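You operate a simulated robot arm through the tools that you are given. There is no shell and no other tool.

Carry out the task below with a simulated robot arm. There is one attempt and no reset: what you move stays moved.

TASK
Tip the stones out of the blue hopper into the black bucket.
Fine: close the gate and the valve first, let the hopper down again, then open the valve fully; the pump stays on.

It is judged by the outcome, as a careful person would: the job done as asked, and still so three seconds after it is handed in. It fails if anything else is knocked over, pushed out of place, dropped, spilled or broken.

THE ROBOT
A 6-joint arm with a two-finger parallel gripper, fixed in place. Base frame: the origin is at the foot of the arm, x ahead of it, y to its left, z up; the work surface is at about z = 0.6. Lengths are in m, angles in degrees, forces in N, time in s.
With the tool pointing down near the work surface it reaches from about 0.1 to 0.68 m from the base axis. Its first joint turns from -66.0 to 66.0 degrees. Payload 2.45 kg.
The TCP is the grasp point between the finger pads, 0.024 m short of the fingertips. In the tool frame z runs along the fingers and y along their closing line. Largest opening 0.068 m; finger width 0.017, thickness 0.01; the body of the gripper, 0.04 by 0.07 m, starts 0.041 m behind the TCP.
Orientation is that of the tool frame in the base frame, as a unit quaternion [x, y, z, w]. With the fingers straight down and closing along the base's y, the tool's x points along the base's -x, its y along +y and its z along -z.

THE INTERFACE
- The arm moves only by the tool send_rows. Its argument "plan" is a list of rows, each a list of 2 entries, a list of its own where there are three numbers: the shift along the tool's x, y, z in m, then the turn, a rotation vector about the tool's x, y, z in degrees. In form: [[[x, y, z], [ax, ay, az]], ...]. A call has 1 to 20 rows; each row is the pose to reach, as a shift and turn from the pose commanded when the call began, along the tool's axes at that moment. "gripper" is the opening, from 0 (shut) to 1 (fully open), set as the call begins (left out, the last holds). A row lasts 0.2 s, in which the tool goes at most 0.05 m and 8.6 degrees; a call with a longer step from one row to the next is refused whole, and so is a gripper value outside its range. Where a pose cannot be reached the arm comes as near as it can. A force on the tool above 90 N (or 10 N above the force at the start of the call, whichever is more), or a blocked arm, ends the call early, and 0.2 s more pass. Each finger travels about 0.108 m/s and halts on what it meets, pressing with about 24 N; the grip force reading is that of the motor and also rises with nothing between the fingers. The clock runs only during rows and for 0.2 s after the last one: add rows that repeat a pose to give the fingers time. The reply holds the time, the measured pose of the TCP, the force on the tool along the base axes, the opening and the grip force, in the units named above and with some noise, with the torque about the TCP (base axes, N m) and any sound that the robot's microphone picked up.
- Cameras (640 x 400 px; columns grow to the right, rows downward): "scene" is fixed at [0.1508, 0.3984, 1.4681]; the picture's right is [-0.90, -0.44, 0.00], its down [-0.24, 0.49, -0.84] and it looks along [0.37, -0.76, -0.54] (base axes); focal length 214 px, centre (320, 200). "wrist" rides on the gripper at [0.084, 0.011, -0.075] in the tool frame; the picture's right is [-0.13, 0.99, 0.00], its down [-0.60, -0.08, -0.79] and it looks along [-0.79, -0.10, 0.61] (tool axes); focal length 251 px, centre (320, 200). There is no depth. A picture from a camera that has moved, and an enlarged one, comes with that camera's place and axes in the base frame and with its lens.
- grab_frame(camera): a new picture of that camera. The clock stands still meanwhile.
- inspect(camera, box): a new picture of the part [left, top, right, bottom] of that camera's present view, enlarged. The clock stands still meanwhile.
- close_job(): hands the job in; it is judged then, once.

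Places have to be worked out from the pictures, the camera data and where the tool is seen. Open the gripper and draw the arm clear of the work before you hand the job in, unless the task says otherwise.

The tools are called after "Call:" as name(argument=value, ...) on one line, values as JSON. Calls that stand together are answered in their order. send_rows: Moves the arm, as the interface text tells. Its arguments: {"type":"object","properties":{"plan":{"type":"array","items":{"type":"array"}},"gripper":{"type":"number"}},"required":["plan"]} The other tools are called the same way: grab_frame (camera) takes a picture; inspect (camera, box) takes an enlarged picture of a part of a camera's view; close_job () hands the job in.

At the start:

```text
time_s: 0.0
eef_pos: [0.4852, -0.0764, 1.2917]
orientation: [0.001, 1.0, 0.0, 0.0]
contact_force: [0.9, 0.5, 0.1]
torque: [0.0, -0.01, 0.01]
gripper_width: 0.0681
grip_force: 0.1
```

scene: 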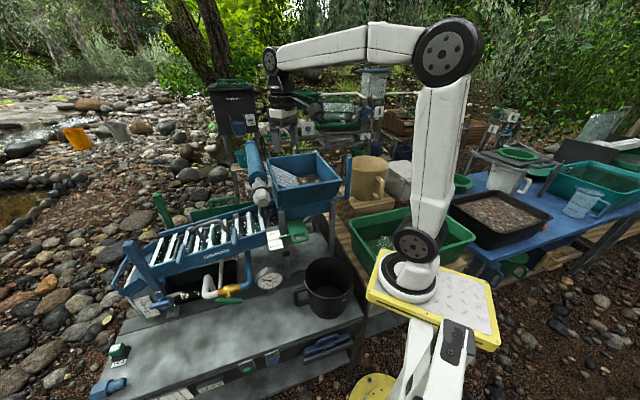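
wrist: 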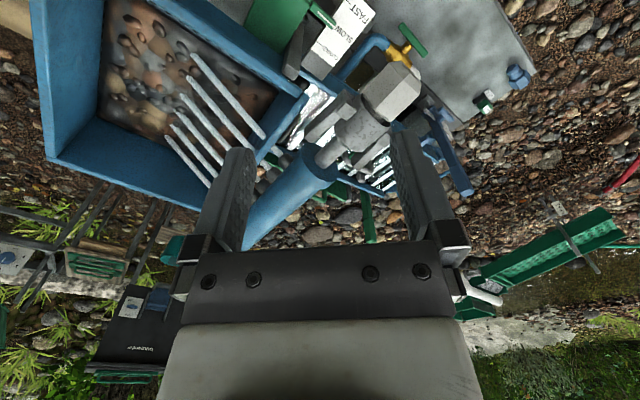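

The scene shows a sluice/wash-plant with a blue hopper, a sluice, a valve pipe and a dark bucket on the table. I'll enlarge several parts to identify gate, valve, pump and hopper handle.

Call:
inspect(camera="scene", box=[80, 200, 280, 325])

Call:
inspect(camera="scene", box=[220, 120, 380, 220])

Call:
inspect(camera="scene", box=[220, 220, 380, 320])

Call:
inspect(camera="scene", box=[80, 300, 380, 400])

Call:
inspect(camera="wrist", box=[240, 0, 560, 200])

Call:
inspect(camera="wrist", box=[30, 0, 350, 200])

```text
3.20 times, centred on (180, 262) of scene
camera zoom: at [0.1508, 0.3984, 1.4681], right [-0.9, -0.44, 0.0], down [-0.24, 0.49, -0.84], along [0.37, -0.76, -0.54], focal length 686 px, centre (768, 0)
```

zoom: 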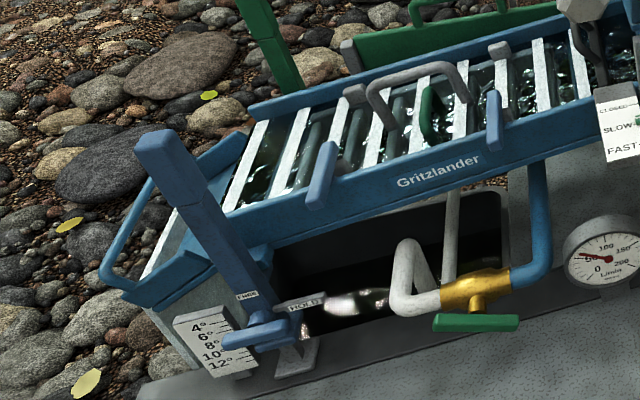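

```text
4.00 times, centred on (300, 170) of scene
camera zoom: at [0.1508, 0.3984, 1.4681], right [-0.9, -0.44, 0.0], down [-0.24, 0.49, -0.84], along [0.37, -0.76, -0.54], focal length 858 px, centre (400, 320)
```

zoom: 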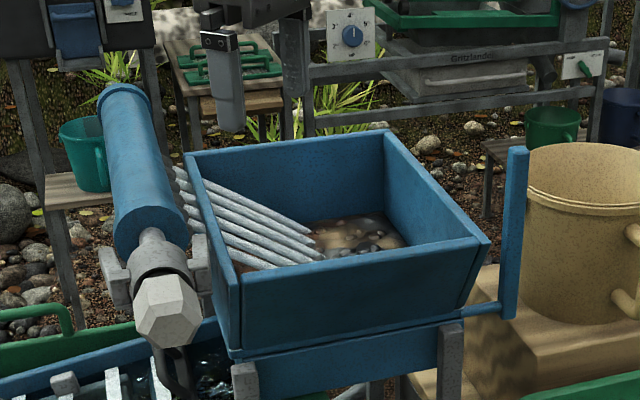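

```text
4.00 times, centred on (300, 270) of scene
camera zoom: at [0.1508, 0.3984, 1.4681], right [-0.9, -0.44, 0.0], down [-0.24, 0.49, -0.84], along [0.37, -0.76, -0.54], focal length 858 px, centre (400, -80)
```

zoom: 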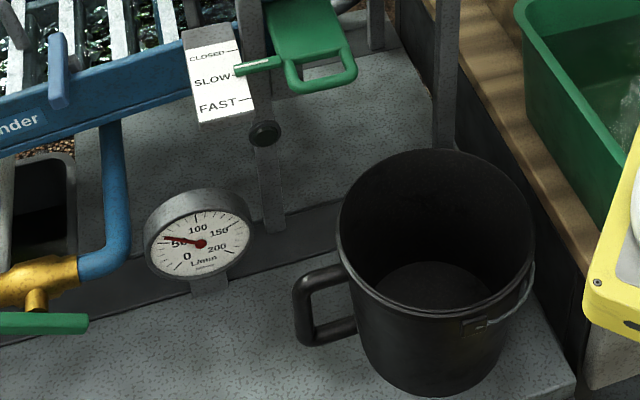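

```text
2.13 times, centred on (230, 350) of scene
camera zoom: at [0.1508, 0.3984, 1.4681], right [-0.9, -0.44, 0.0], down [-0.24, 0.49, -0.84], along [0.37, -0.76, -0.54], focal length 458 px, centre (512, -120)
```

zoom: 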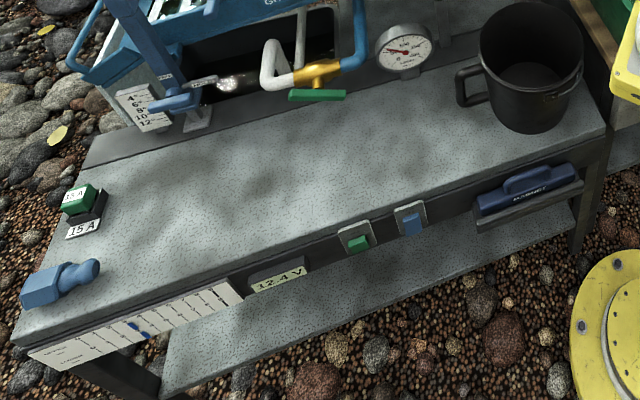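

```text
2.00 times, centred on (400, 100) of wrist
camera zoom: at [0.4015, -0.0643, 1.3676], right [0.13, 0.99, 0.0], down [0.6, -0.08, 0.79], along [0.79, -0.1, -0.61], focal length 503 px, centre (160, 400)
```

zoom: 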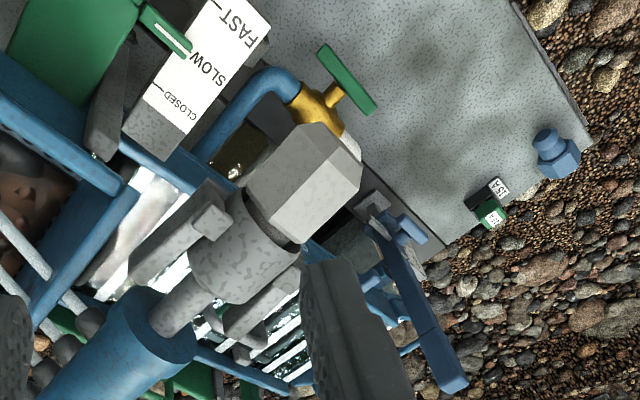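

```text
2.00 times, centred on (190, 100) of wrist
camera zoom: at [0.4015, -0.0643, 1.3676], right [0.13, 0.99, 0.0], down [0.6, -0.08, 0.79], along [0.79, -0.1, -0.61], focal length 503 px, centre (580, 400)
```

zoom: 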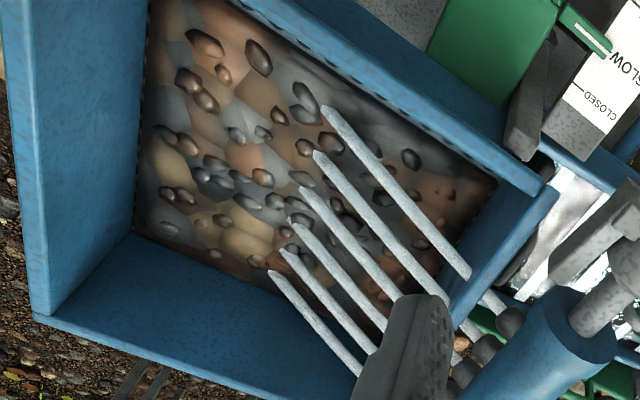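

Triangulating from the two views: the valve handle is near (0.67, 0.12, 0.71), the gate slide near (0.52, -0.07, 0.96) and the bucket near (0.37, -0.13, 0.6). I pull the arm back toward the base for a better wrist view of the hopper and gate.

Call:
send_rows(plan=[[[0.04, 0.01, 0], [0, 0, 0]], [[0.08, 0.02, 0], [0, 0, 0]], [[0.12, 0.03, 0], [0, 0, 0]], [[0.16, 0.04, 0], [0, 0, 0]], [[0.2, 0.05, 0], [0, 0, 0]], [[0.22, 0.06, 0], [0, 0, 0]]], gripper=0)

Call:
grab_frame(camera="wrist")

Call:
grab_frame(camera="scene")

```text
time_s: 1.4
eef_pos: [0.3798, -0.048, 1.2914]
orientation: [0.0, 1.0, -0.001, 0.0]
contact_force: [0.3, -0.2, -0.3]
torque: [0.03, -0.02, 0.02]
gripper_width: 0.0
grip_force: 23.5
out of reach, approached as far as the arm can: row 3, 4, 5, 6
```

```text
taken
camera wrist: at [0.2968, -0.0368, 1.3673], right [0.13, 0.99, 0.0], down [0.6, -0.08, 0.79], along [0.79, -0.1, -0.61], focal length 251 px, centre (320, 200)
```

wrist: 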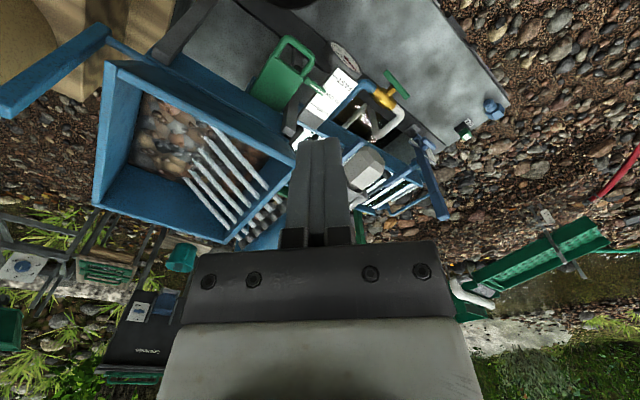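

```text
taken
```

scene: 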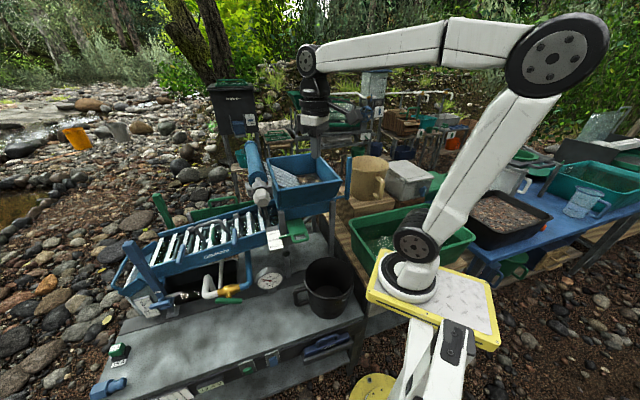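

The new wrist view shows hopper, lever (blue bar at left), gate and valve together. I enlarge it for accurate pixel positions.

Call:
inspect(camera="wrist", box=[0, 0, 240, 150])

Call:
inspect(camera="wrist", box=[230, 0, 470, 150])

Call:
inspect(camera="wrist", box=[80, 110, 320, 260])

Call:
inspect(camera="scene", box=[230, 140, 390, 240])

```text
2.67 times, centred on (120, 75) of wrist
camera zoom: at [0.2968, -0.0368, 1.3673], right [0.13, 0.99, 0.0], down [0.6, -0.08, 0.79], along [0.79, -0.1, -0.61], focal length 670 px, centre (853, 533)
```

zoom: 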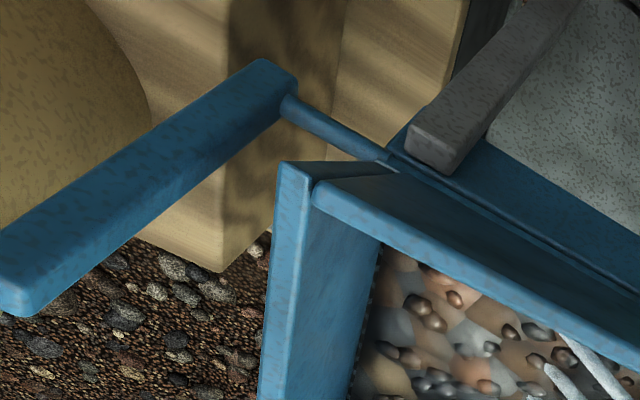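

```text
2.67 times, centred on (350, 75) of wrist
camera zoom: at [0.2968, -0.0368, 1.3673], right [0.13, 0.99, 0.0], down [0.6, -0.08, 0.79], along [0.79, -0.1, -0.61], focal length 670 px, centre (240, 533)
```

zoom: 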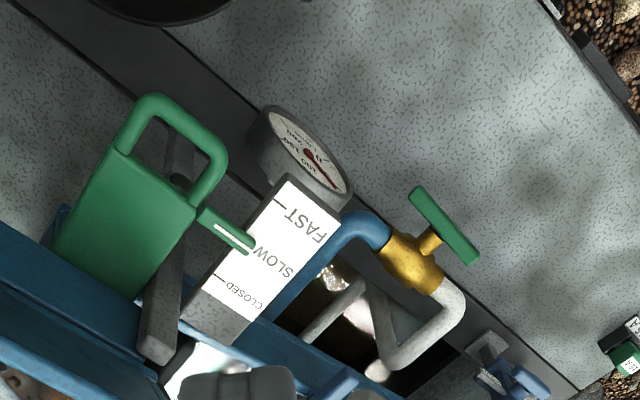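

```text
2.67 times, centred on (200, 185) of wrist
camera zoom: at [0.2968, -0.0368, 1.3673], right [0.13, 0.99, 0.0], down [0.6, -0.08, 0.79], along [0.79, -0.1, -0.61], focal length 670 px, centre (640, 240)
```

zoom: 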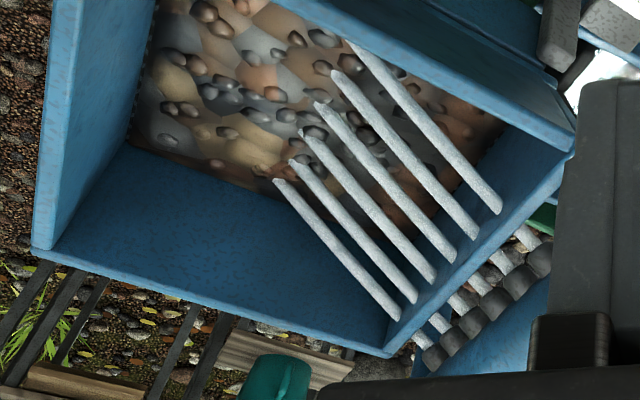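

```text
4.00 times, centred on (310, 190) of scene
camera zoom: at [0.1508, 0.3984, 1.4681], right [-0.9, -0.44, 0.0], down [-0.24, 0.49, -0.84], along [0.37, -0.76, -0.54], focal length 858 px, centre (360, 240)
```

zoom: 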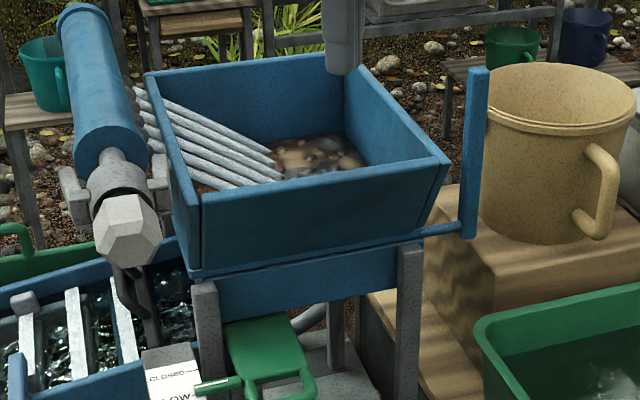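

Geometry so far (base frame): hopper front rim runs from (0.38,-0.25,1.11) to (0.55,-0.10,1.11), and its tilt lever stands at about (0.38,-0.31), from z≈1.01 to 1.19. The gate pull bar is near (0.47,-0.10,0.90), must go in ≈0.027 m along (0.68,-0.73), and the valve bar is at (0.66,0.12,0.72). I turn the tool 47° so it faces the rig.

Call:
send_rows(plan=[[[0, 0, 0.03], [0, 0, 8]], [[0, 0, 0.06], [0, 0, 16]], [[0, 0, 0.09], [0, 0, 24]], [[0, 0, 0.12], [0, 0, 32]], [[0, 0, 0.16], [0, 0, 40]], [[0, 0, 0.2], [0, 0, 47]]])

Call:
grab_frame(camera="wrist")

Call:
grab_frame(camera="scene")

```text
time_s: 2.8
eef_pos: [0.3808, -0.0477, 1.093]
orientation: [0.4, 0.916, 0.0, 0.002]
contact_force: [0.2, -0.1, 0.1]
torque: [0.01, -0.02, -0.01]
gripper_width: 0.0002
grip_force: 23.7
```

```text
taken
camera wrist: at [0.3322, 0.0221, 1.1684], right [0.81, 0.58, 0.0], down [0.35, -0.5, 0.79], along [0.46, -0.65, -0.61], focal length 251 px, centre (320, 200)
```

wrist: 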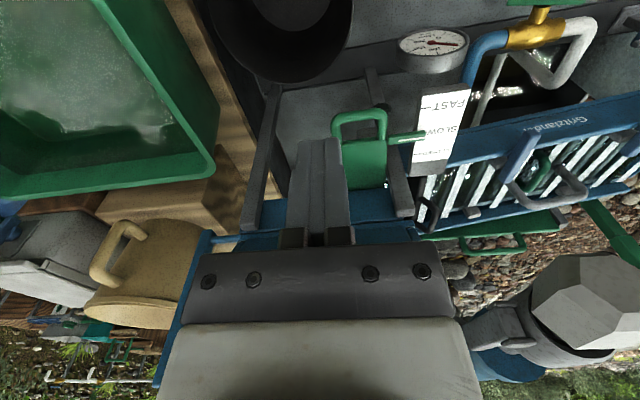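

```text
taken
```

scene: 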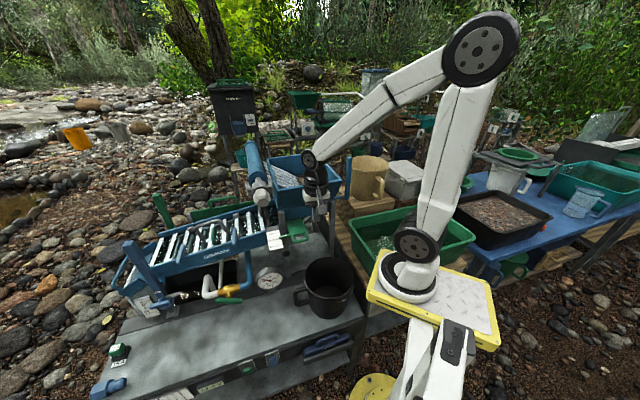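

The tool is aligned with the rig now. I enlarge the wrist view for the gate, valve and bucket.

Call:
inspect(camera="wrist", box=[300, 60, 500, 185])

Call:
inspect(camera="wrist", box=[400, 0, 640, 150])

Call:
inspect(camera="wrist", box=[180, 0, 420, 150])

```text
3.20 times, centred on (400, 122) of wrist
camera zoom: at [0.3322, 0.0221, 1.1684], right [0.81, 0.58, 0.0], down [0.35, -0.5, 0.79], along [0.46, -0.65, -0.61], focal length 805 px, centre (64, 448)
```

zoom: 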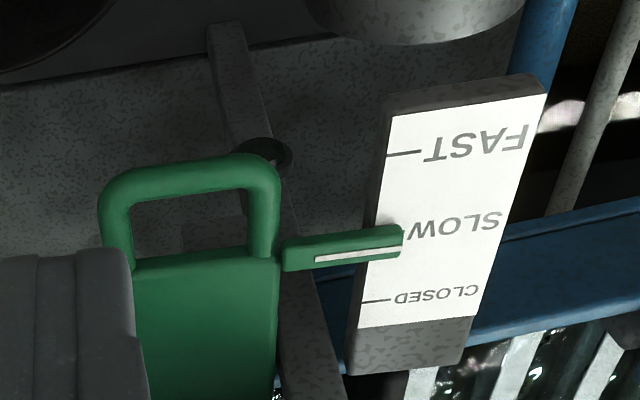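

```text
2.67 times, centred on (520, 75) of wrist
camera zoom: at [0.3322, 0.0221, 1.1684], right [0.81, 0.58, 0.0], down [0.35, -0.5, 0.79], along [0.46, -0.65, -0.61], focal length 670 px, centre (-213, 533)
```

zoom: 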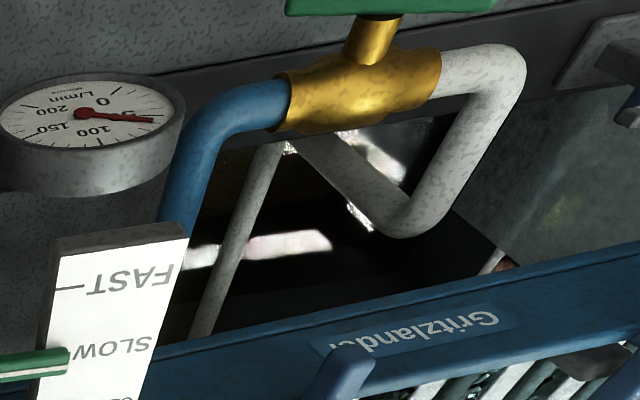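

```text
2.67 times, centred on (300, 75) of wrist
camera zoom: at [0.3322, 0.0221, 1.1684], right [0.81, 0.58, 0.0], down [0.35, -0.5, 0.79], along [0.46, -0.65, -0.61], focal length 670 px, centre (373, 533)
```

zoom: 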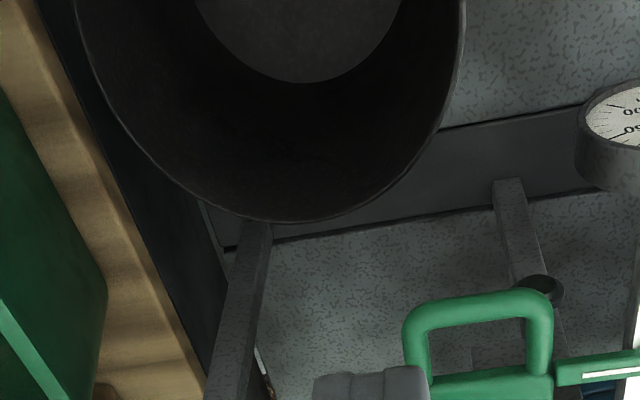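

The gate bar is at about (0.468,-0.091,0.913), and the closed mark is 0.029 m further in along (0.70,-0.71), slightly rising. I tilt the tool 30° and lower the closed fingers just in front of the bar.

Call:
send_rows(plan=[[[-0.008, 0.008, 0.023], [0, -7.5, 0]], [[-0.016, 0.016, 0.046], [0, -15, 0]], [[-0.024, 0.024, 0.07], [0, -22.5, 0]], [[-0.0315, 0.0308, 0.093], [0, -30, 0]], [[-0.034, 0.032, 0.115], [0, -30, 0]], [[-0.037, 0.033, 0.14], [0, -30, 0]], [[-0.039, 0.0332, 0.16], [0, -30, 0]], [[-0.0406, 0.0332, 0.179], [0, -30, 0]]])

Call:
grab_frame(camera="wrist")

Call:
inspect(camera="scene", box=[220, 160, 380, 260])

```text
time_s: 4.6
eef_pos: [0.4313, -0.0539, 0.912]
orientation: [0.385, 0.886, -0.104, 0.238]
contact_force: [-0.3, 0.2, 0.2]
torque: [0.02, -0.03, -0.02]
gripper_width: 0.0
grip_force: 24.0
```

```text
taken
camera wrist: at [0.3646, 0.035, 0.9362], right [0.8, 0.59, 0.07], down [0.03, -0.15, 0.99], along [0.6, -0.79, -0.13], focal length 251 px, centre (320, 200)
```

wrist: 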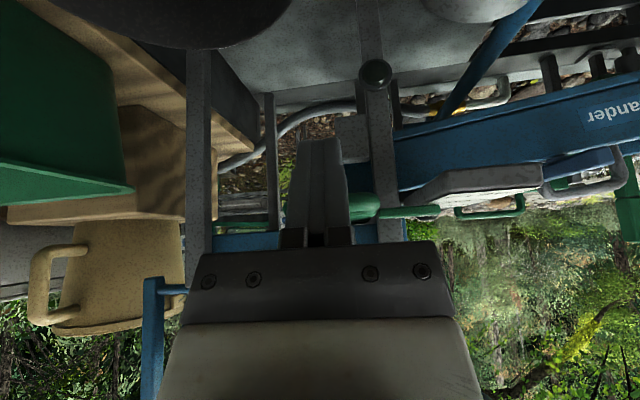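

```text
4.00 times, centred on (300, 210) of scene
camera zoom: at [0.1508, 0.3984, 1.4681], right [-0.9, -0.44, 0.0], down [-0.24, 0.49, -0.84], along [0.37, -0.76, -0.54], focal length 858 px, centre (400, 160)
```

zoom: 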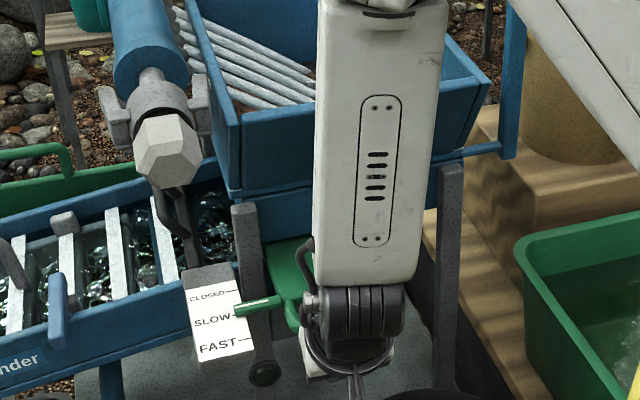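

The fingers hang just in front of the gate bar, centred on it. I push inward slowly, about 17 mm past the expected contact point.

Call:
send_rows(plan=[[[-0.0087, 0, 0.005], [0, 0, 0]], [[-0.0174, 0, 0.01], [0, 0, 0]], [[-0.0265, 0, 0.0145], [0, 0, 0]], [[-0.0355, 0, 0.0185], [0, 0, 0]], [[-0.045, 0, 0.0224], [0, 0, 0]]])

Call:
inspect(camera="scene", box=[240, 200, 320, 250])

Call:
grab_frame(camera="wrist")

```text
time_s: 5.8
eef_pos: [0.4669, -0.092, 0.9161]
orientation: [0.385, 0.886, -0.102, 0.237]
contact_force: [-1.4, 1.1, -3.4]
torque: [0.05, 0.03, -0.01]
gripper_width: 0.0
grip_force: 23.7
```

```text
8.00 times, centred on (280, 225) of scene
camera zoom: at [0.1508, 0.3984, 1.4681], right [-0.9, -0.44, 0.0], down [-0.24, 0.49, -0.84], along [0.37, -0.76, -0.54], focal length 1716 px, centre (640, 0)
```

zoom: 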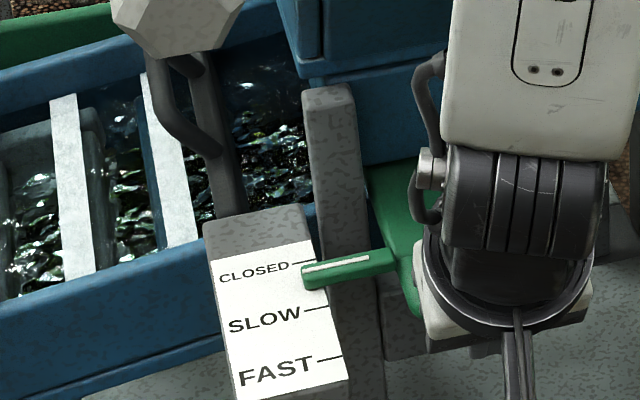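

```text
taken
camera wrist: at [0.3997, -0.0023, 0.9401], right [0.8, 0.59, 0.06], down [0.03, -0.15, 0.99], along [0.6, -0.79, -0.14], focal length 251 px, centre (320, 200)
```

wrist: 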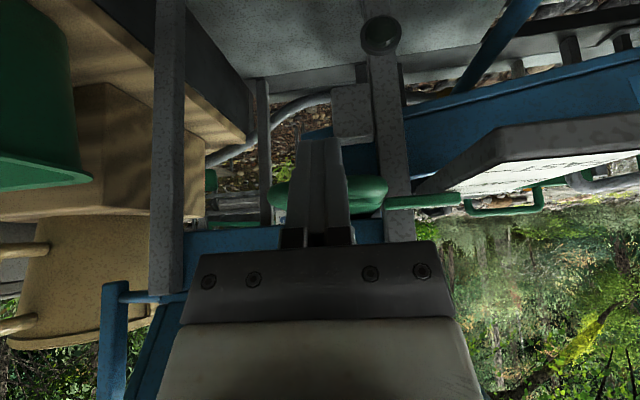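

The pointer is now almost at CLOSED with a light 4 N force. I push a few millimetres further to seat it, watching force.

Call:
send_rows(plan=[[[-0.003, 0, 0.0012], [0, 0, 0]], [[-0.006, 0, 0.0024], [0, 0, 0]]])

Call:
inspect(camera="scene", box=[240, 200, 320, 250])

```text
time_s: 6.4
eef_pos: [0.4705, -0.0966, 0.9183]
orientation: [0.385, 0.886, -0.104, 0.237]
contact_force: [-0.9, 0.9, -2.5]
torque: [0.01, 0.01, -0.01]
gripper_width: 0.0
grip_force: 23.8
```

```text
8.00 times, centred on (280, 225) of scene
camera zoom: at [0.1508, 0.3984, 1.4681], right [-0.9, -0.44, 0.0], down [-0.24, 0.49, -0.84], along [0.37, -0.76, -0.54], focal length 1716 px, centre (640, 0)
```

zoom: 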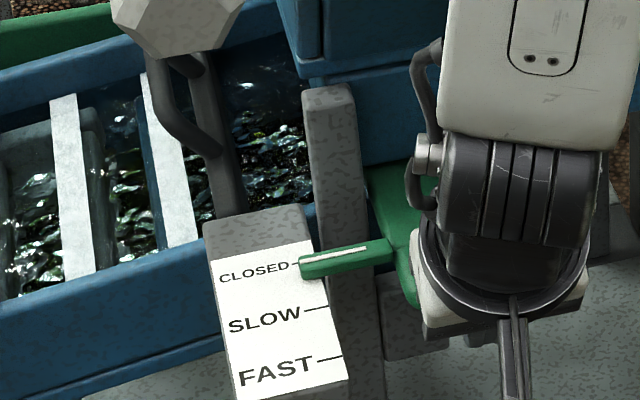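

The white line now meets the CLOSED tick. I press 3 mm more to learn whether there is a stop.

Call:
send_rows(plan=[[[-0.0015, 0, 0.0006], [0, 0, 0]], [[-0.003, 0, 0.0012], [0, 0, 0]]])

Call:
inspect(camera="scene", box=[240, 200, 320, 250])

```text
time_s: 7.0
eef_pos: [0.4734, -0.0984, 0.9198]
orientation: [0.385, 0.886, -0.103, 0.237]
contact_force: [-0.7, 0.5, -2.6]
torque: [0.0, 0.05, 0.02]
gripper_width: 0.0001
grip_force: 23.7
```

```text
8.00 times, centred on (280, 225) of scene
camera zoom: at [0.1508, 0.3984, 1.4681], right [-0.9, -0.44, 0.0], down [-0.24, 0.49, -0.84], along [0.37, -0.76, -0.54], focal length 1716 px, centre (640, 0)
```

zoom: 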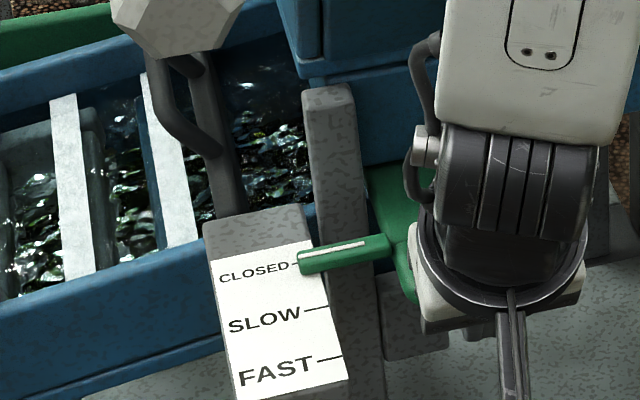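

It still slides freely at under 3 N, and parallax at the starting SLOW mark suggests a few mm remain. I continue in small steps toward the stop.

Call:
send_rows(plan=[[[-0.0015, 0, 0.0006], [0, 0, 0]], [[-0.003, 0, 0.0012], [0, 0, 0]], [[-0.0045, 0, 0.0018], [0, 0, 0]]])

Call:
inspect(camera="scene", box=[240, 200, 320, 250])

```text
time_s: 7.8
eef_pos: [0.4769, -0.1027, 0.92]
orientation: [0.386, 0.885, -0.103, 0.238]
contact_force: [-1.5, 1.5, -1.6]
torque: [0.06, 0.04, -0.01]
gripper_width: 0.0
grip_force: 24.1
```

```text
8.00 times, centred on (280, 225) of scene
camera zoom: at [0.1508, 0.3984, 1.4681], right [-0.9, -0.44, 0.0], down [-0.24, 0.49, -0.84], along [0.37, -0.76, -0.54], focal length 1716 px, centre (640, 0)
```

zoom: 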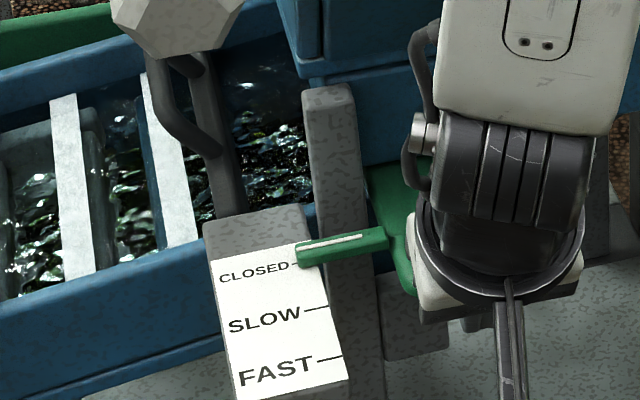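

The line-to-tick offset now equals what it was at SLOW, so this should be the closed position. I press 3 mm more to confirm a stop.

Call:
send_rows(plan=[[[-0.0015, 0, 0.0006], [0, 0, 0]], [[-0.003, 0, 0.0012], [0, 0, 0]]])

Call:
inspect(camera="scene", box=[240, 200, 320, 250])

```text
time_s: 8.4
eef_pos: [0.4778, -0.1029, 0.9192]
orientation: [0.385, 0.887, -0.102, 0.236]
contact_force: [-5.9, 7.2, -1.1]
torque: [0.03, 0.06, 0.06]
gripper_width: 0.0
grip_force: 24.1
```

```text
8.00 times, centred on (280, 225) of scene
camera zoom: at [0.1507, 0.3986, 1.4681], right [-0.9, -0.44, 0.0], down [-0.24, 0.48, -0.84], along [0.37, -0.76, -0.54], focal length 1716 px, centre (640, 0)
```

zoom: 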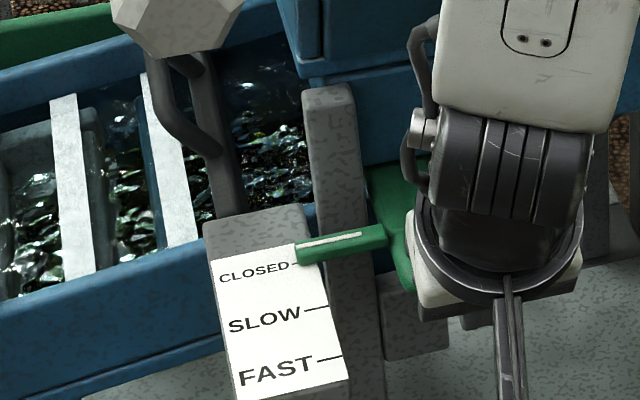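

The stop is reached (9 N): the gate is closed. I back straight off the bar, then swing left to view the valve from the front.

Call:
send_rows(plan=[[[0.026, 0, -0.015], [0, 0, 0]], [[0.0523, 0, -0.03], [0, 0, 0]], [[0.073, 0.028, -0.051], [0, 0, 0]], [[0.094, 0.055, -0.072], [0, 0, 0]], [[0.115, 0.083, -0.093], [0, 0, 0]], [[0.1361, 0.1107, -0.114], [0, 0, 0]], [[0.1472, 0.1425, -0.0946], [0, 0, 0]], [[0.1583, 0.1743, -0.0752], [0, 0, 0]], [[0.1694, 0.2062, -0.0558], [0, 0, 0]], [[0.1806, 0.238, -0.0364], [0, 0, 0]], [[0.1917, 0.27, -0.017], [0, 0, 0]], [[0.2028, 0.3017, 0.0023], [0, 0, 0]]])

Call:
grab_frame(camera="wrist")

Call:
grab_frame(camera="scene")

Call:
inspect(camera="scene", box=[240, 200, 320, 250])

```text
time_s: 11.0
eef_pos: [0.5779, 0.2294, 0.8174]
orientation: [0.384, 0.886, -0.103, 0.238]
contact_force: [-0.2, 0.6, 0.0]
torque: [0.01, 0.01, 0.0]
gripper_width: 0.0001
grip_force: 23.5
```

```text
taken
camera wrist: at [0.5108, 0.319, 0.8404], right [0.8, 0.6, 0.06], down [0.03, -0.15, 0.99], along [0.6, -0.79, -0.13], focal length 251 px, centre (320, 200)
```

wrist: 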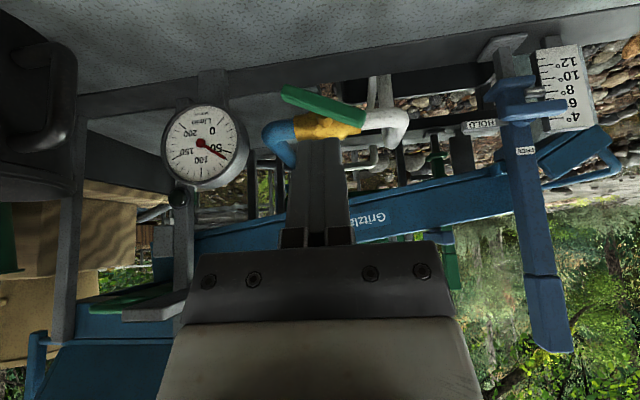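

```text
taken
```

scene: 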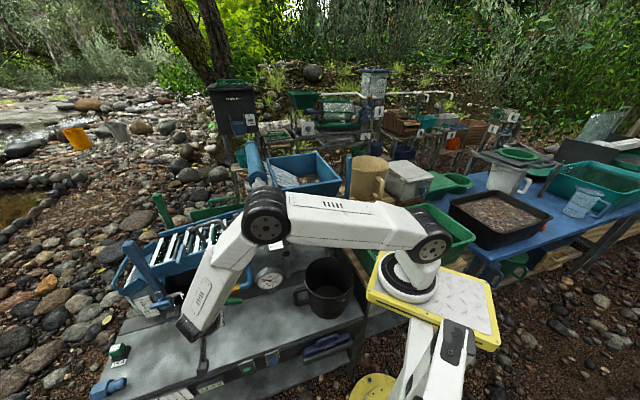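

```text
8.00 times, centred on (280, 225) of scene
camera zoom: at [0.1508, 0.3984, 1.4681], right [-0.9, -0.44, 0.0], down [-0.24, 0.49, -0.84], along [0.37, -0.76, -0.54], focal length 1716 px, centre (640, 0)
```

zoom: 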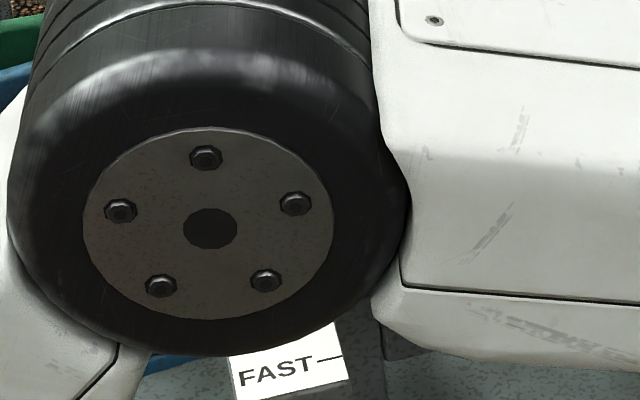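

No contact on the way. The wrist view shows the gauge at about 50 L/min and the valve handle from the front; I enlarge it.

Call:
inspect(camera="wrist", box=[150, 50, 430, 225])

Call:
inspect(camera="wrist", box=[250, 70, 410, 170])

```text
2.29 times, centred on (290, 138) of wrist
camera zoom: at [0.5108, 0.319, 0.8404], right [0.8, 0.6, 0.06], down [0.03, -0.15, 0.99], along [0.6, -0.79, -0.13], focal length 575 px, centre (389, 343)
```

zoom: 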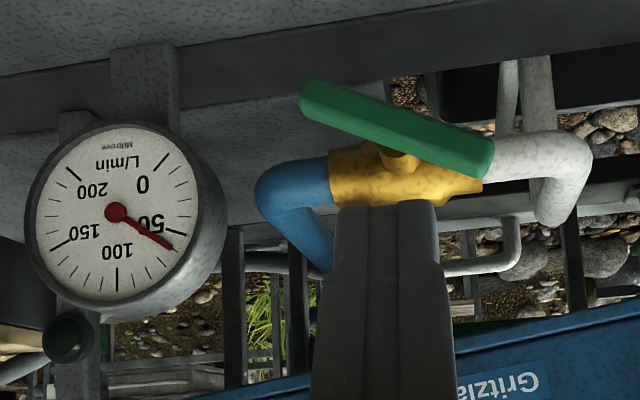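

```text
4.00 times, centred on (330, 120) of wrist
camera zoom: at [0.5108, 0.319, 0.8404], right [0.8, 0.6, 0.06], down [0.03, -0.15, 0.99], along [0.6, -0.79, -0.13], focal length 1006 px, centre (280, 520)
```

zoom: 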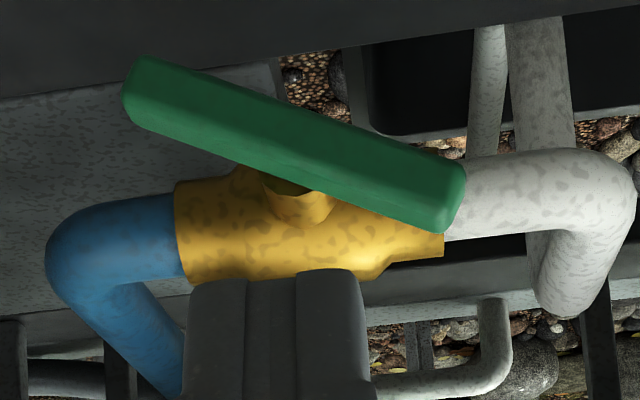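

The image is upside down: the handle is tilted about 23° (its far/left end up) from the pipe, gauge about 50 L/min, so the closing direction must be tested. I move the closed fingertips above the handle's near (-u) end.

Call:
send_rows(plan=[[[-0.034, -0.017, 0.026], [0, 0, 0]], [[-0.068, -0.034, 0.052], [0, 0, 0]], [[-0.1012, -0.0503, 0.0782], [0, 0, 0]], [[-0.0915, -0.0503, 0.095], [0, 0, 0]], [[-0.0817, -0.0503, 0.112], [0, 0, 0]]])

Call:
grab_frame(camera="wrist")

Call:
inspect(camera="wrist", box=[200, 80, 440, 230])

Call:
inspect(camera="scene", box=[160, 260, 320, 360])

```text
time_s: 12.2
eef_pos: [0.629, 0.1014, 0.7583]
orientation: [0.385, 0.886, -0.103, 0.237]
contact_force: [0.0, 1.1, -0.7]
torque: [0.02, -0.03, -0.01]
gripper_width: 0.0
grip_force: 24.2
```

```text
taken
camera wrist: at [0.5622, 0.1906, 0.7822], right [0.8, 0.59, 0.06], down [0.03, -0.15, 0.99], along [0.6, -0.79, -0.13], focal length 251 px, centre (320, 200)
```

wrist: 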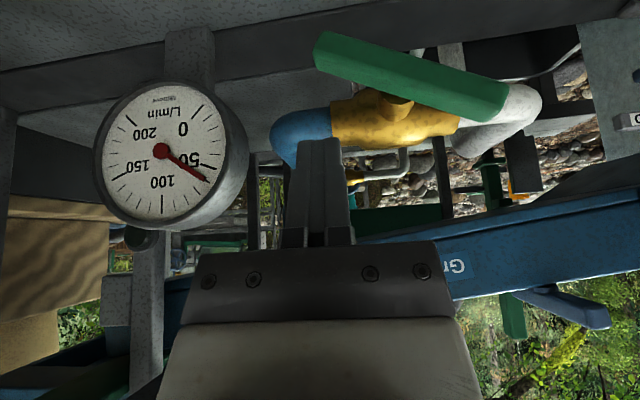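

```text
2.67 times, centred on (320, 155) of wrist
camera zoom: at [0.5622, 0.1906, 0.7822], right [0.8, 0.59, 0.06], down [0.03, -0.15, 0.99], along [0.6, -0.79, -0.13], focal length 670 px, centre (320, 320)
```

zoom: 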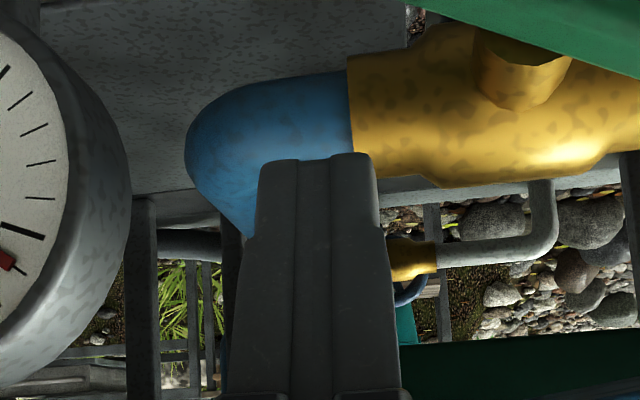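

```text
4.00 times, centred on (240, 310) of scene
camera zoom: at [0.1508, 0.3984, 1.4681], right [-0.9, -0.44, 0.0], down [-0.24, 0.49, -0.84], along [0.37, -0.76, -0.54], focal length 858 px, centre (640, -240)
```

zoom: 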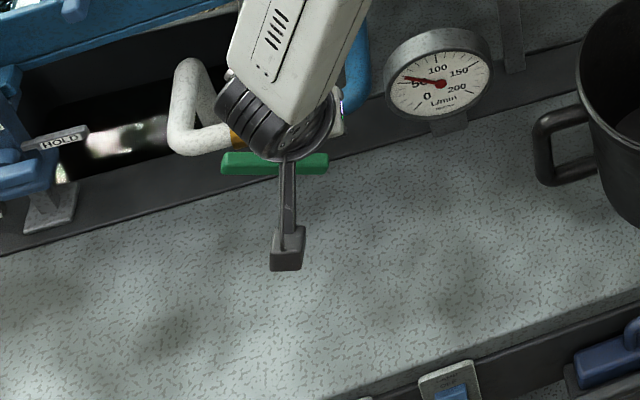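

Refined from the two wrist views: handle centre is (0.669, 0.130, 0.709). I shift slightly, then press the near end down to turn the handle by about 15° and watch the gauge.

Call:
send_rows(plan=[[[0.0075, 0.005, -0.0043], [0, 0, 0]], [[0.0155, 0.005, 0.0096], [0, 0, 0]], [[0.0237, 0.005, 0.0239], [0, 0, 0]], [[0.026, 0.006, 0.0279], [0, 0, 0]], [[0.028, 0.0077, 0.0315], [0, 0, 0]]])

Call:
grab_frame(camera="wrist")

Call:
inspect(camera="scene", box=[200, 260, 300, 322])

```text
time_s: 13.4
eef_pos: [0.6283, 0.1142, 0.7179]
orientation: [0.386, 0.886, -0.104, 0.237]
contact_force: [-1.9, -1.7, 1.4]
torque: [-0.07, 0.01, -0.03]
gripper_width: 0.0001
grip_force: 23.7
```

```text
taken
camera wrist: at [0.5623, 0.2027, 0.7416], right [0.8, 0.59, 0.06], down [0.03, -0.15, 0.99], along [0.6, -0.79, -0.13], focal length 251 px, centre (320, 200)
```

wrist: 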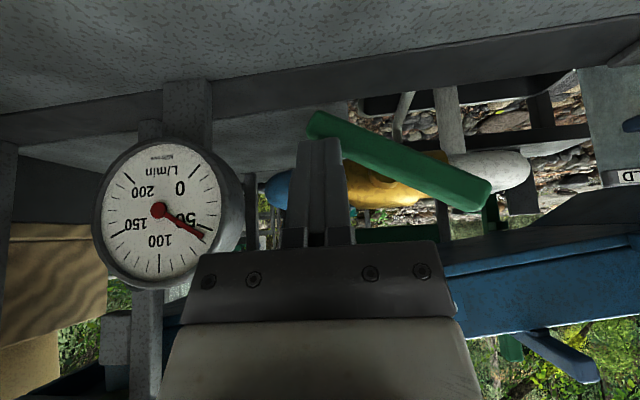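

```text
6.40 times, centred on (250, 291) of scene
camera zoom: at [0.1507, 0.3984, 1.4681], right [-0.9, -0.44, 0.0], down [-0.24, 0.49, -0.84], along [0.37, -0.76, -0.54], focal length 1373 px, centre (768, -382)
```

zoom: 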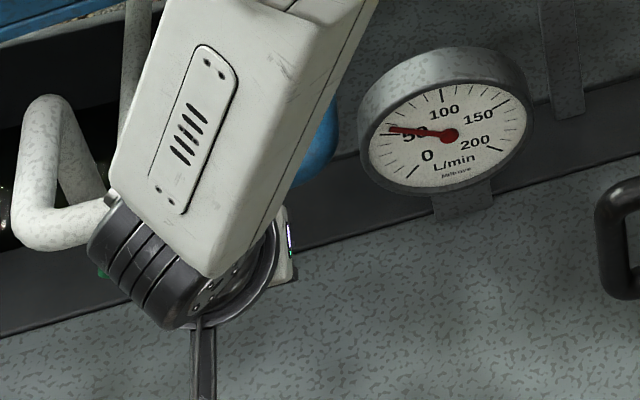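

Contact is just starting (about 3 N) and the gauge hasn't changed yet. I continue along the arc for roughly 20° more.

Call:
send_rows(plan=[[[0.0016, 0.002, 0.0027], [0, 0, 0]], [[0.0031, 0.0038, 0.0054], [0, 0, 0]], [[0.0043, 0.0058, 0.0075], [0, 0, 0]], [[0.0054, 0.0078, 0.0094], [0, 0, 0]]])

Call:
grab_frame(camera="wrist")

Call:
inspect(camera="scene", box=[200, 260, 300, 322])

```text
time_s: 14.4
eef_pos: [0.6349, 0.1187, 0.7083]
orientation: [0.385, 0.886, -0.104, 0.238]
contact_force: [-3.5, -1.0, -1.2]
torque: [-0.02, 0.09, -0.06]
gripper_width: 0.0001
grip_force: 23.1
```

```text
taken
camera wrist: at [0.568, 0.2077, 0.7314], right [0.8, 0.59, 0.06], down [0.03, -0.15, 0.99], along [0.6, -0.79, -0.13], focal length 251 px, centre (320, 200)
```

wrist: 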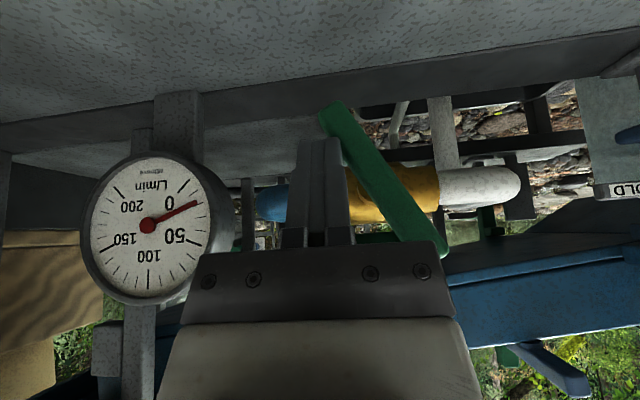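

```text
6.40 times, centred on (250, 291) of scene
camera zoom: at [0.1508, 0.3984, 1.4681], right [-0.9, -0.44, 0.0], down [-0.24, 0.49, -0.84], along [0.37, -0.76, -0.54], focal length 1373 px, centre (768, -382)
```

zoom: 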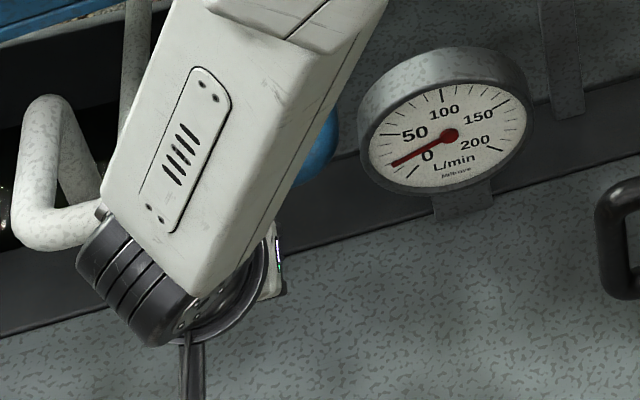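

The flow dropped to about 20 L/min with the handle at ~57°, so this is the closing direction. I continue the arc to vertical.

Call:
send_rows(plan=[[[0.0013, 0.003, 0.0022], [0, 0, 0]], [[0.0025, 0.006, 0.004], [0, 0, 0]], [[0.0033, 0.009, 0.0055], [0, 0, 0]], [[0.004, 0.0125, 0.0069], [0, 0, 0]], [[0.0043, 0.0159, 0.0075], [0, 0, 0]]])

Call:
grab_frame(camera="wrist")

Call:
inspect(camera="scene", box=[200, 260, 300, 322])

```text
time_s: 15.6
eef_pos: [0.6445, 0.1262, 0.6988]
orientation: [0.387, 0.884, -0.109, 0.236]
contact_force: [-34.3, -19.6, 34.0]
torque: [-0.18, -0.31, -0.35]
gripper_width: 0.0
grip_force: 23.1
```

```text
taken
camera wrist: at [0.5779, 0.2154, 0.7225], right [0.81, 0.59, 0.06], down [0.03, -0.14, 0.99], along [0.59, -0.8, -0.13], focal length 251 px, centre (320, 200)
```

wrist: 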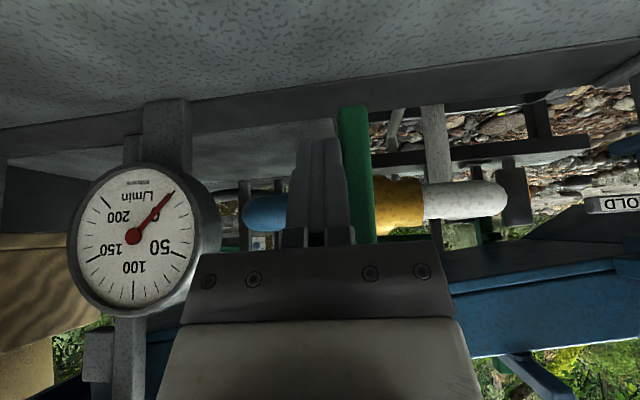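

```text
6.40 times, centred on (250, 291) of scene
camera zoom: at [0.1494, 0.3979, 1.4684], right [-0.9, -0.44, 0.0], down [-0.24, 0.49, -0.84], along [0.37, -0.76, -0.54], focal length 1373 px, centre (768, -382)
```

zoom: 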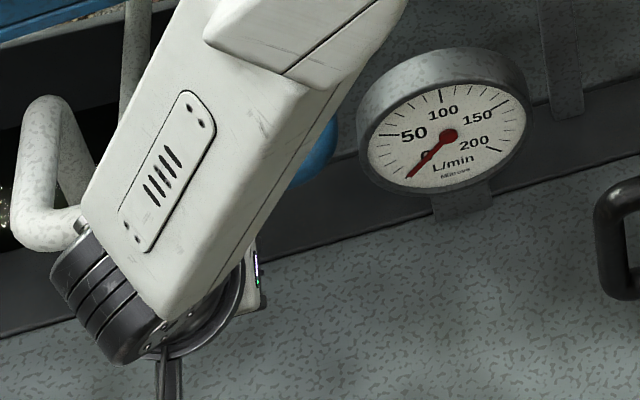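

The handle is vertical against its stop (40 N) and the gauge reads 0: the valve is closed. I slide off the handle and check that it stays.

Call:
send_rows(plan=[[[0, -0.015, 0], [0, 0, 0]], [[0, -0.015, -0.04], [0, 0, 0]], [[0, -0.015, -0.08], [0, 0, 0]]])

Call:
grab_frame(camera="wrist")

```text
time_s: 16.4
eef_pos: [0.6064, 0.1491, 0.7704]
orientation: [0.384, 0.886, -0.103, 0.237]
contact_force: [0.0, 0.1, 0.2]
torque: [0.0, 0.01, 0.01]
gripper_width: 0.0
grip_force: 23.6
```

```text
taken
camera wrist: at [0.5402, 0.2385, 0.7932], right [0.8, 0.6, 0.06], down [0.03, -0.15, 0.99], along [0.6, -0.79, -0.13], focal length 251 px, centre (320, 200)
```

wrist: 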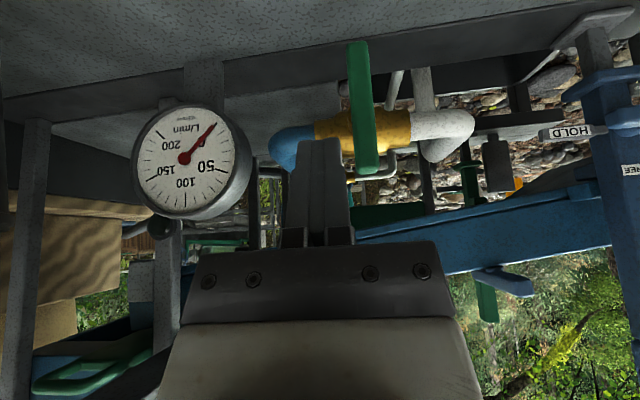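

The valve stays closed with the gauge at 0. Now I travel up and over to a viewpoint near the hopper's tilt lever, levelling the tool back to vertical.

Call:
send_rows(plan=[[[-0.0037, -0.0135, -0.0398], [0, 0, 0]], [[-0.0074, -0.027, -0.0797], [0, 0, 0]], [[-0.011, -0.0405, -0.1195], [0, 0, 0]], [[-0.0147, -0.054, -0.1594], [0, 0, 0]], [[-0.0184, -0.0675, -0.1992], [0, 0, 0]], [[-0.0341, -0.0901, -0.2248], [0, 2.5, 0]], [[-0.0498, -0.1127, -0.2504], [0, 5, 0]], [[-0.0655, -0.1354, -0.2759], [0, 7.5, 0]], [[-0.0812, -0.158, -0.3015], [0, 10, 0]], [[-0.0969, -0.1806, -0.3271], [0, 12.5, 0]], [[-0.1292, -0.207, -0.3432], [0, 15, 0]], [[-0.1614, -0.2334, -0.3592], [0, 17.5, 0]], [[-0.1937, -0.2597, -0.3753], [0, 20, 0]], [[-0.2259, -0.2861, -0.3914], [0, 22.5, 0]], [[-0.2538, -0.3125, -0.383], [0, 25, 0]], [[-0.2817, -0.3388, -0.3747], [0, 27.5, 0]], [[-0.3096, -0.3652, -0.3663], [0, 30, 0]]])

Call:
grab_frame(camera="wrist")

Call:
grab_frame(camera="scene")

```text
time_s: 20.0
eef_pos: [0.3992, -0.1634, 1.2431]
orientation: [0.398, 0.917, -0.001, 0.0]
contact_force: [0.2, 0.6, -0.5]
torque: [0.02, -0.02, 0.0]
gripper_width: 0.0
grip_force: 23.5
```

```text
taken
camera wrist: at [0.3505, -0.0932, 1.3194], right [0.81, 0.58, 0.0], down [0.36, -0.5, 0.79], along [0.46, -0.64, -0.61], focal length 251 px, centre (320, 200)
```

wrist: 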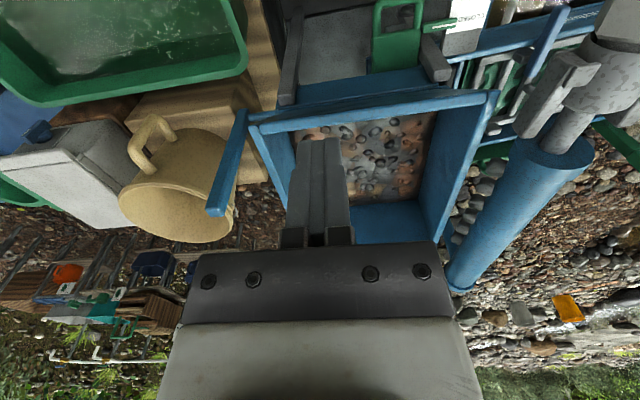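

```text
taken
```

scene: 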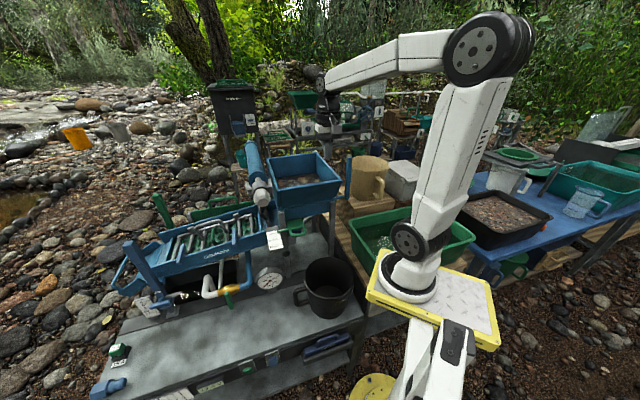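

With the water shut off, the sprays in the hopper stopped. I enlarge the hopper and lever in both views.

Call:
inspect(camera="wrist", box=[180, 80, 340, 230])

Call:
inspect(camera="wrist", box=[230, 60, 510, 260])

Call:
inspect(camera="scene", box=[250, 140, 370, 215])

Call:
inspect(camera="scene", box=[250, 210, 370, 330])

```text
2.67 times, centred on (260, 155) of wrist
camera zoom: at [0.3505, -0.0932, 1.3194], right [0.81, 0.58, 0.0], down [0.36, -0.5, 0.79], along [0.46, -0.64, -0.61], focal length 670 px, centre (480, 320)
```

zoom: 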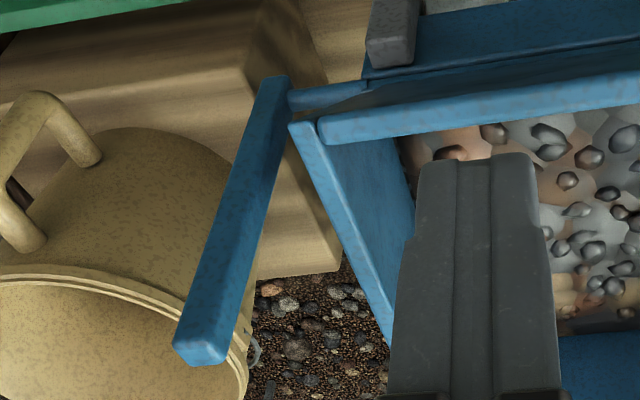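

```text
2.00 times, centred on (370, 160) of wrist
camera zoom: at [0.3505, -0.0932, 1.3194], right [0.81, 0.58, 0.0], down [0.36, -0.5, 0.79], along [0.46, -0.64, -0.61], focal length 503 px, centre (220, 280)
```

zoom: 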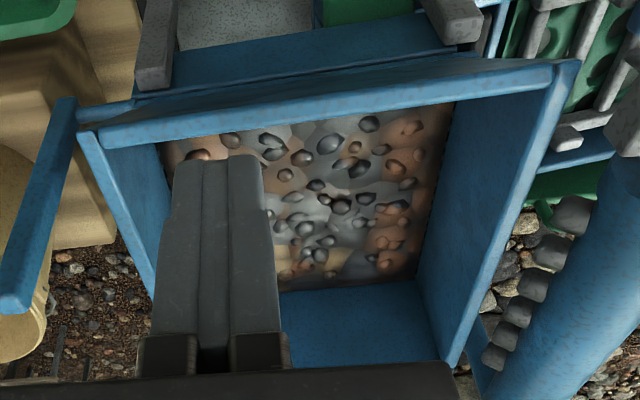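

```text
5.33 times, centred on (310, 178) of scene
camera zoom: at [0.1508, 0.3984, 1.4681], right [-0.9, -0.44, 0.0], down [-0.24, 0.49, -0.84], along [0.37, -0.76, -0.54], focal length 1144 px, centre (373, 320)
```

zoom: 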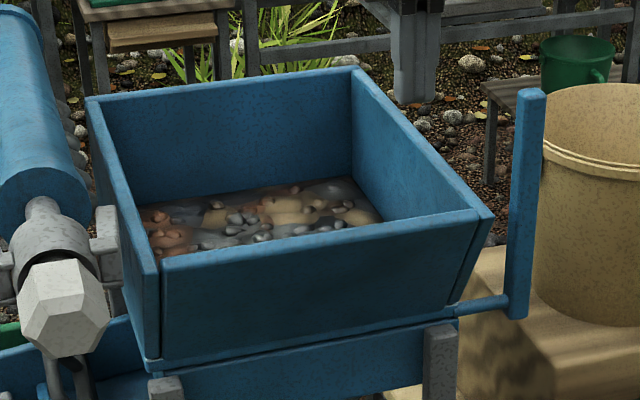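

```text
3.33 times, centred on (310, 270) of scene
camera zoom: at [0.1508, 0.3984, 1.4681], right [-0.9, -0.44, 0.0], down [-0.24, 0.49, -0.84], along [0.37, -0.76, -0.54], focal length 715 px, centre (353, -33)
```

zoom: 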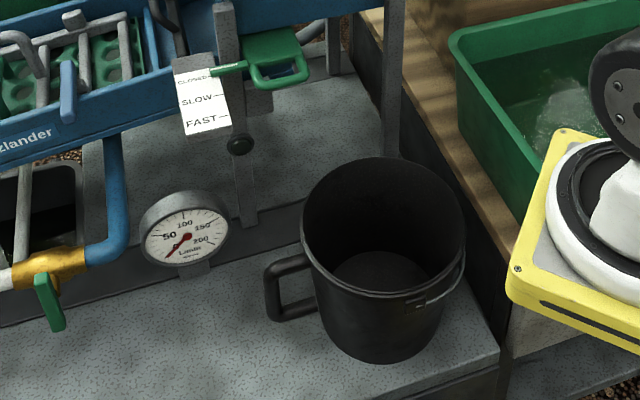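

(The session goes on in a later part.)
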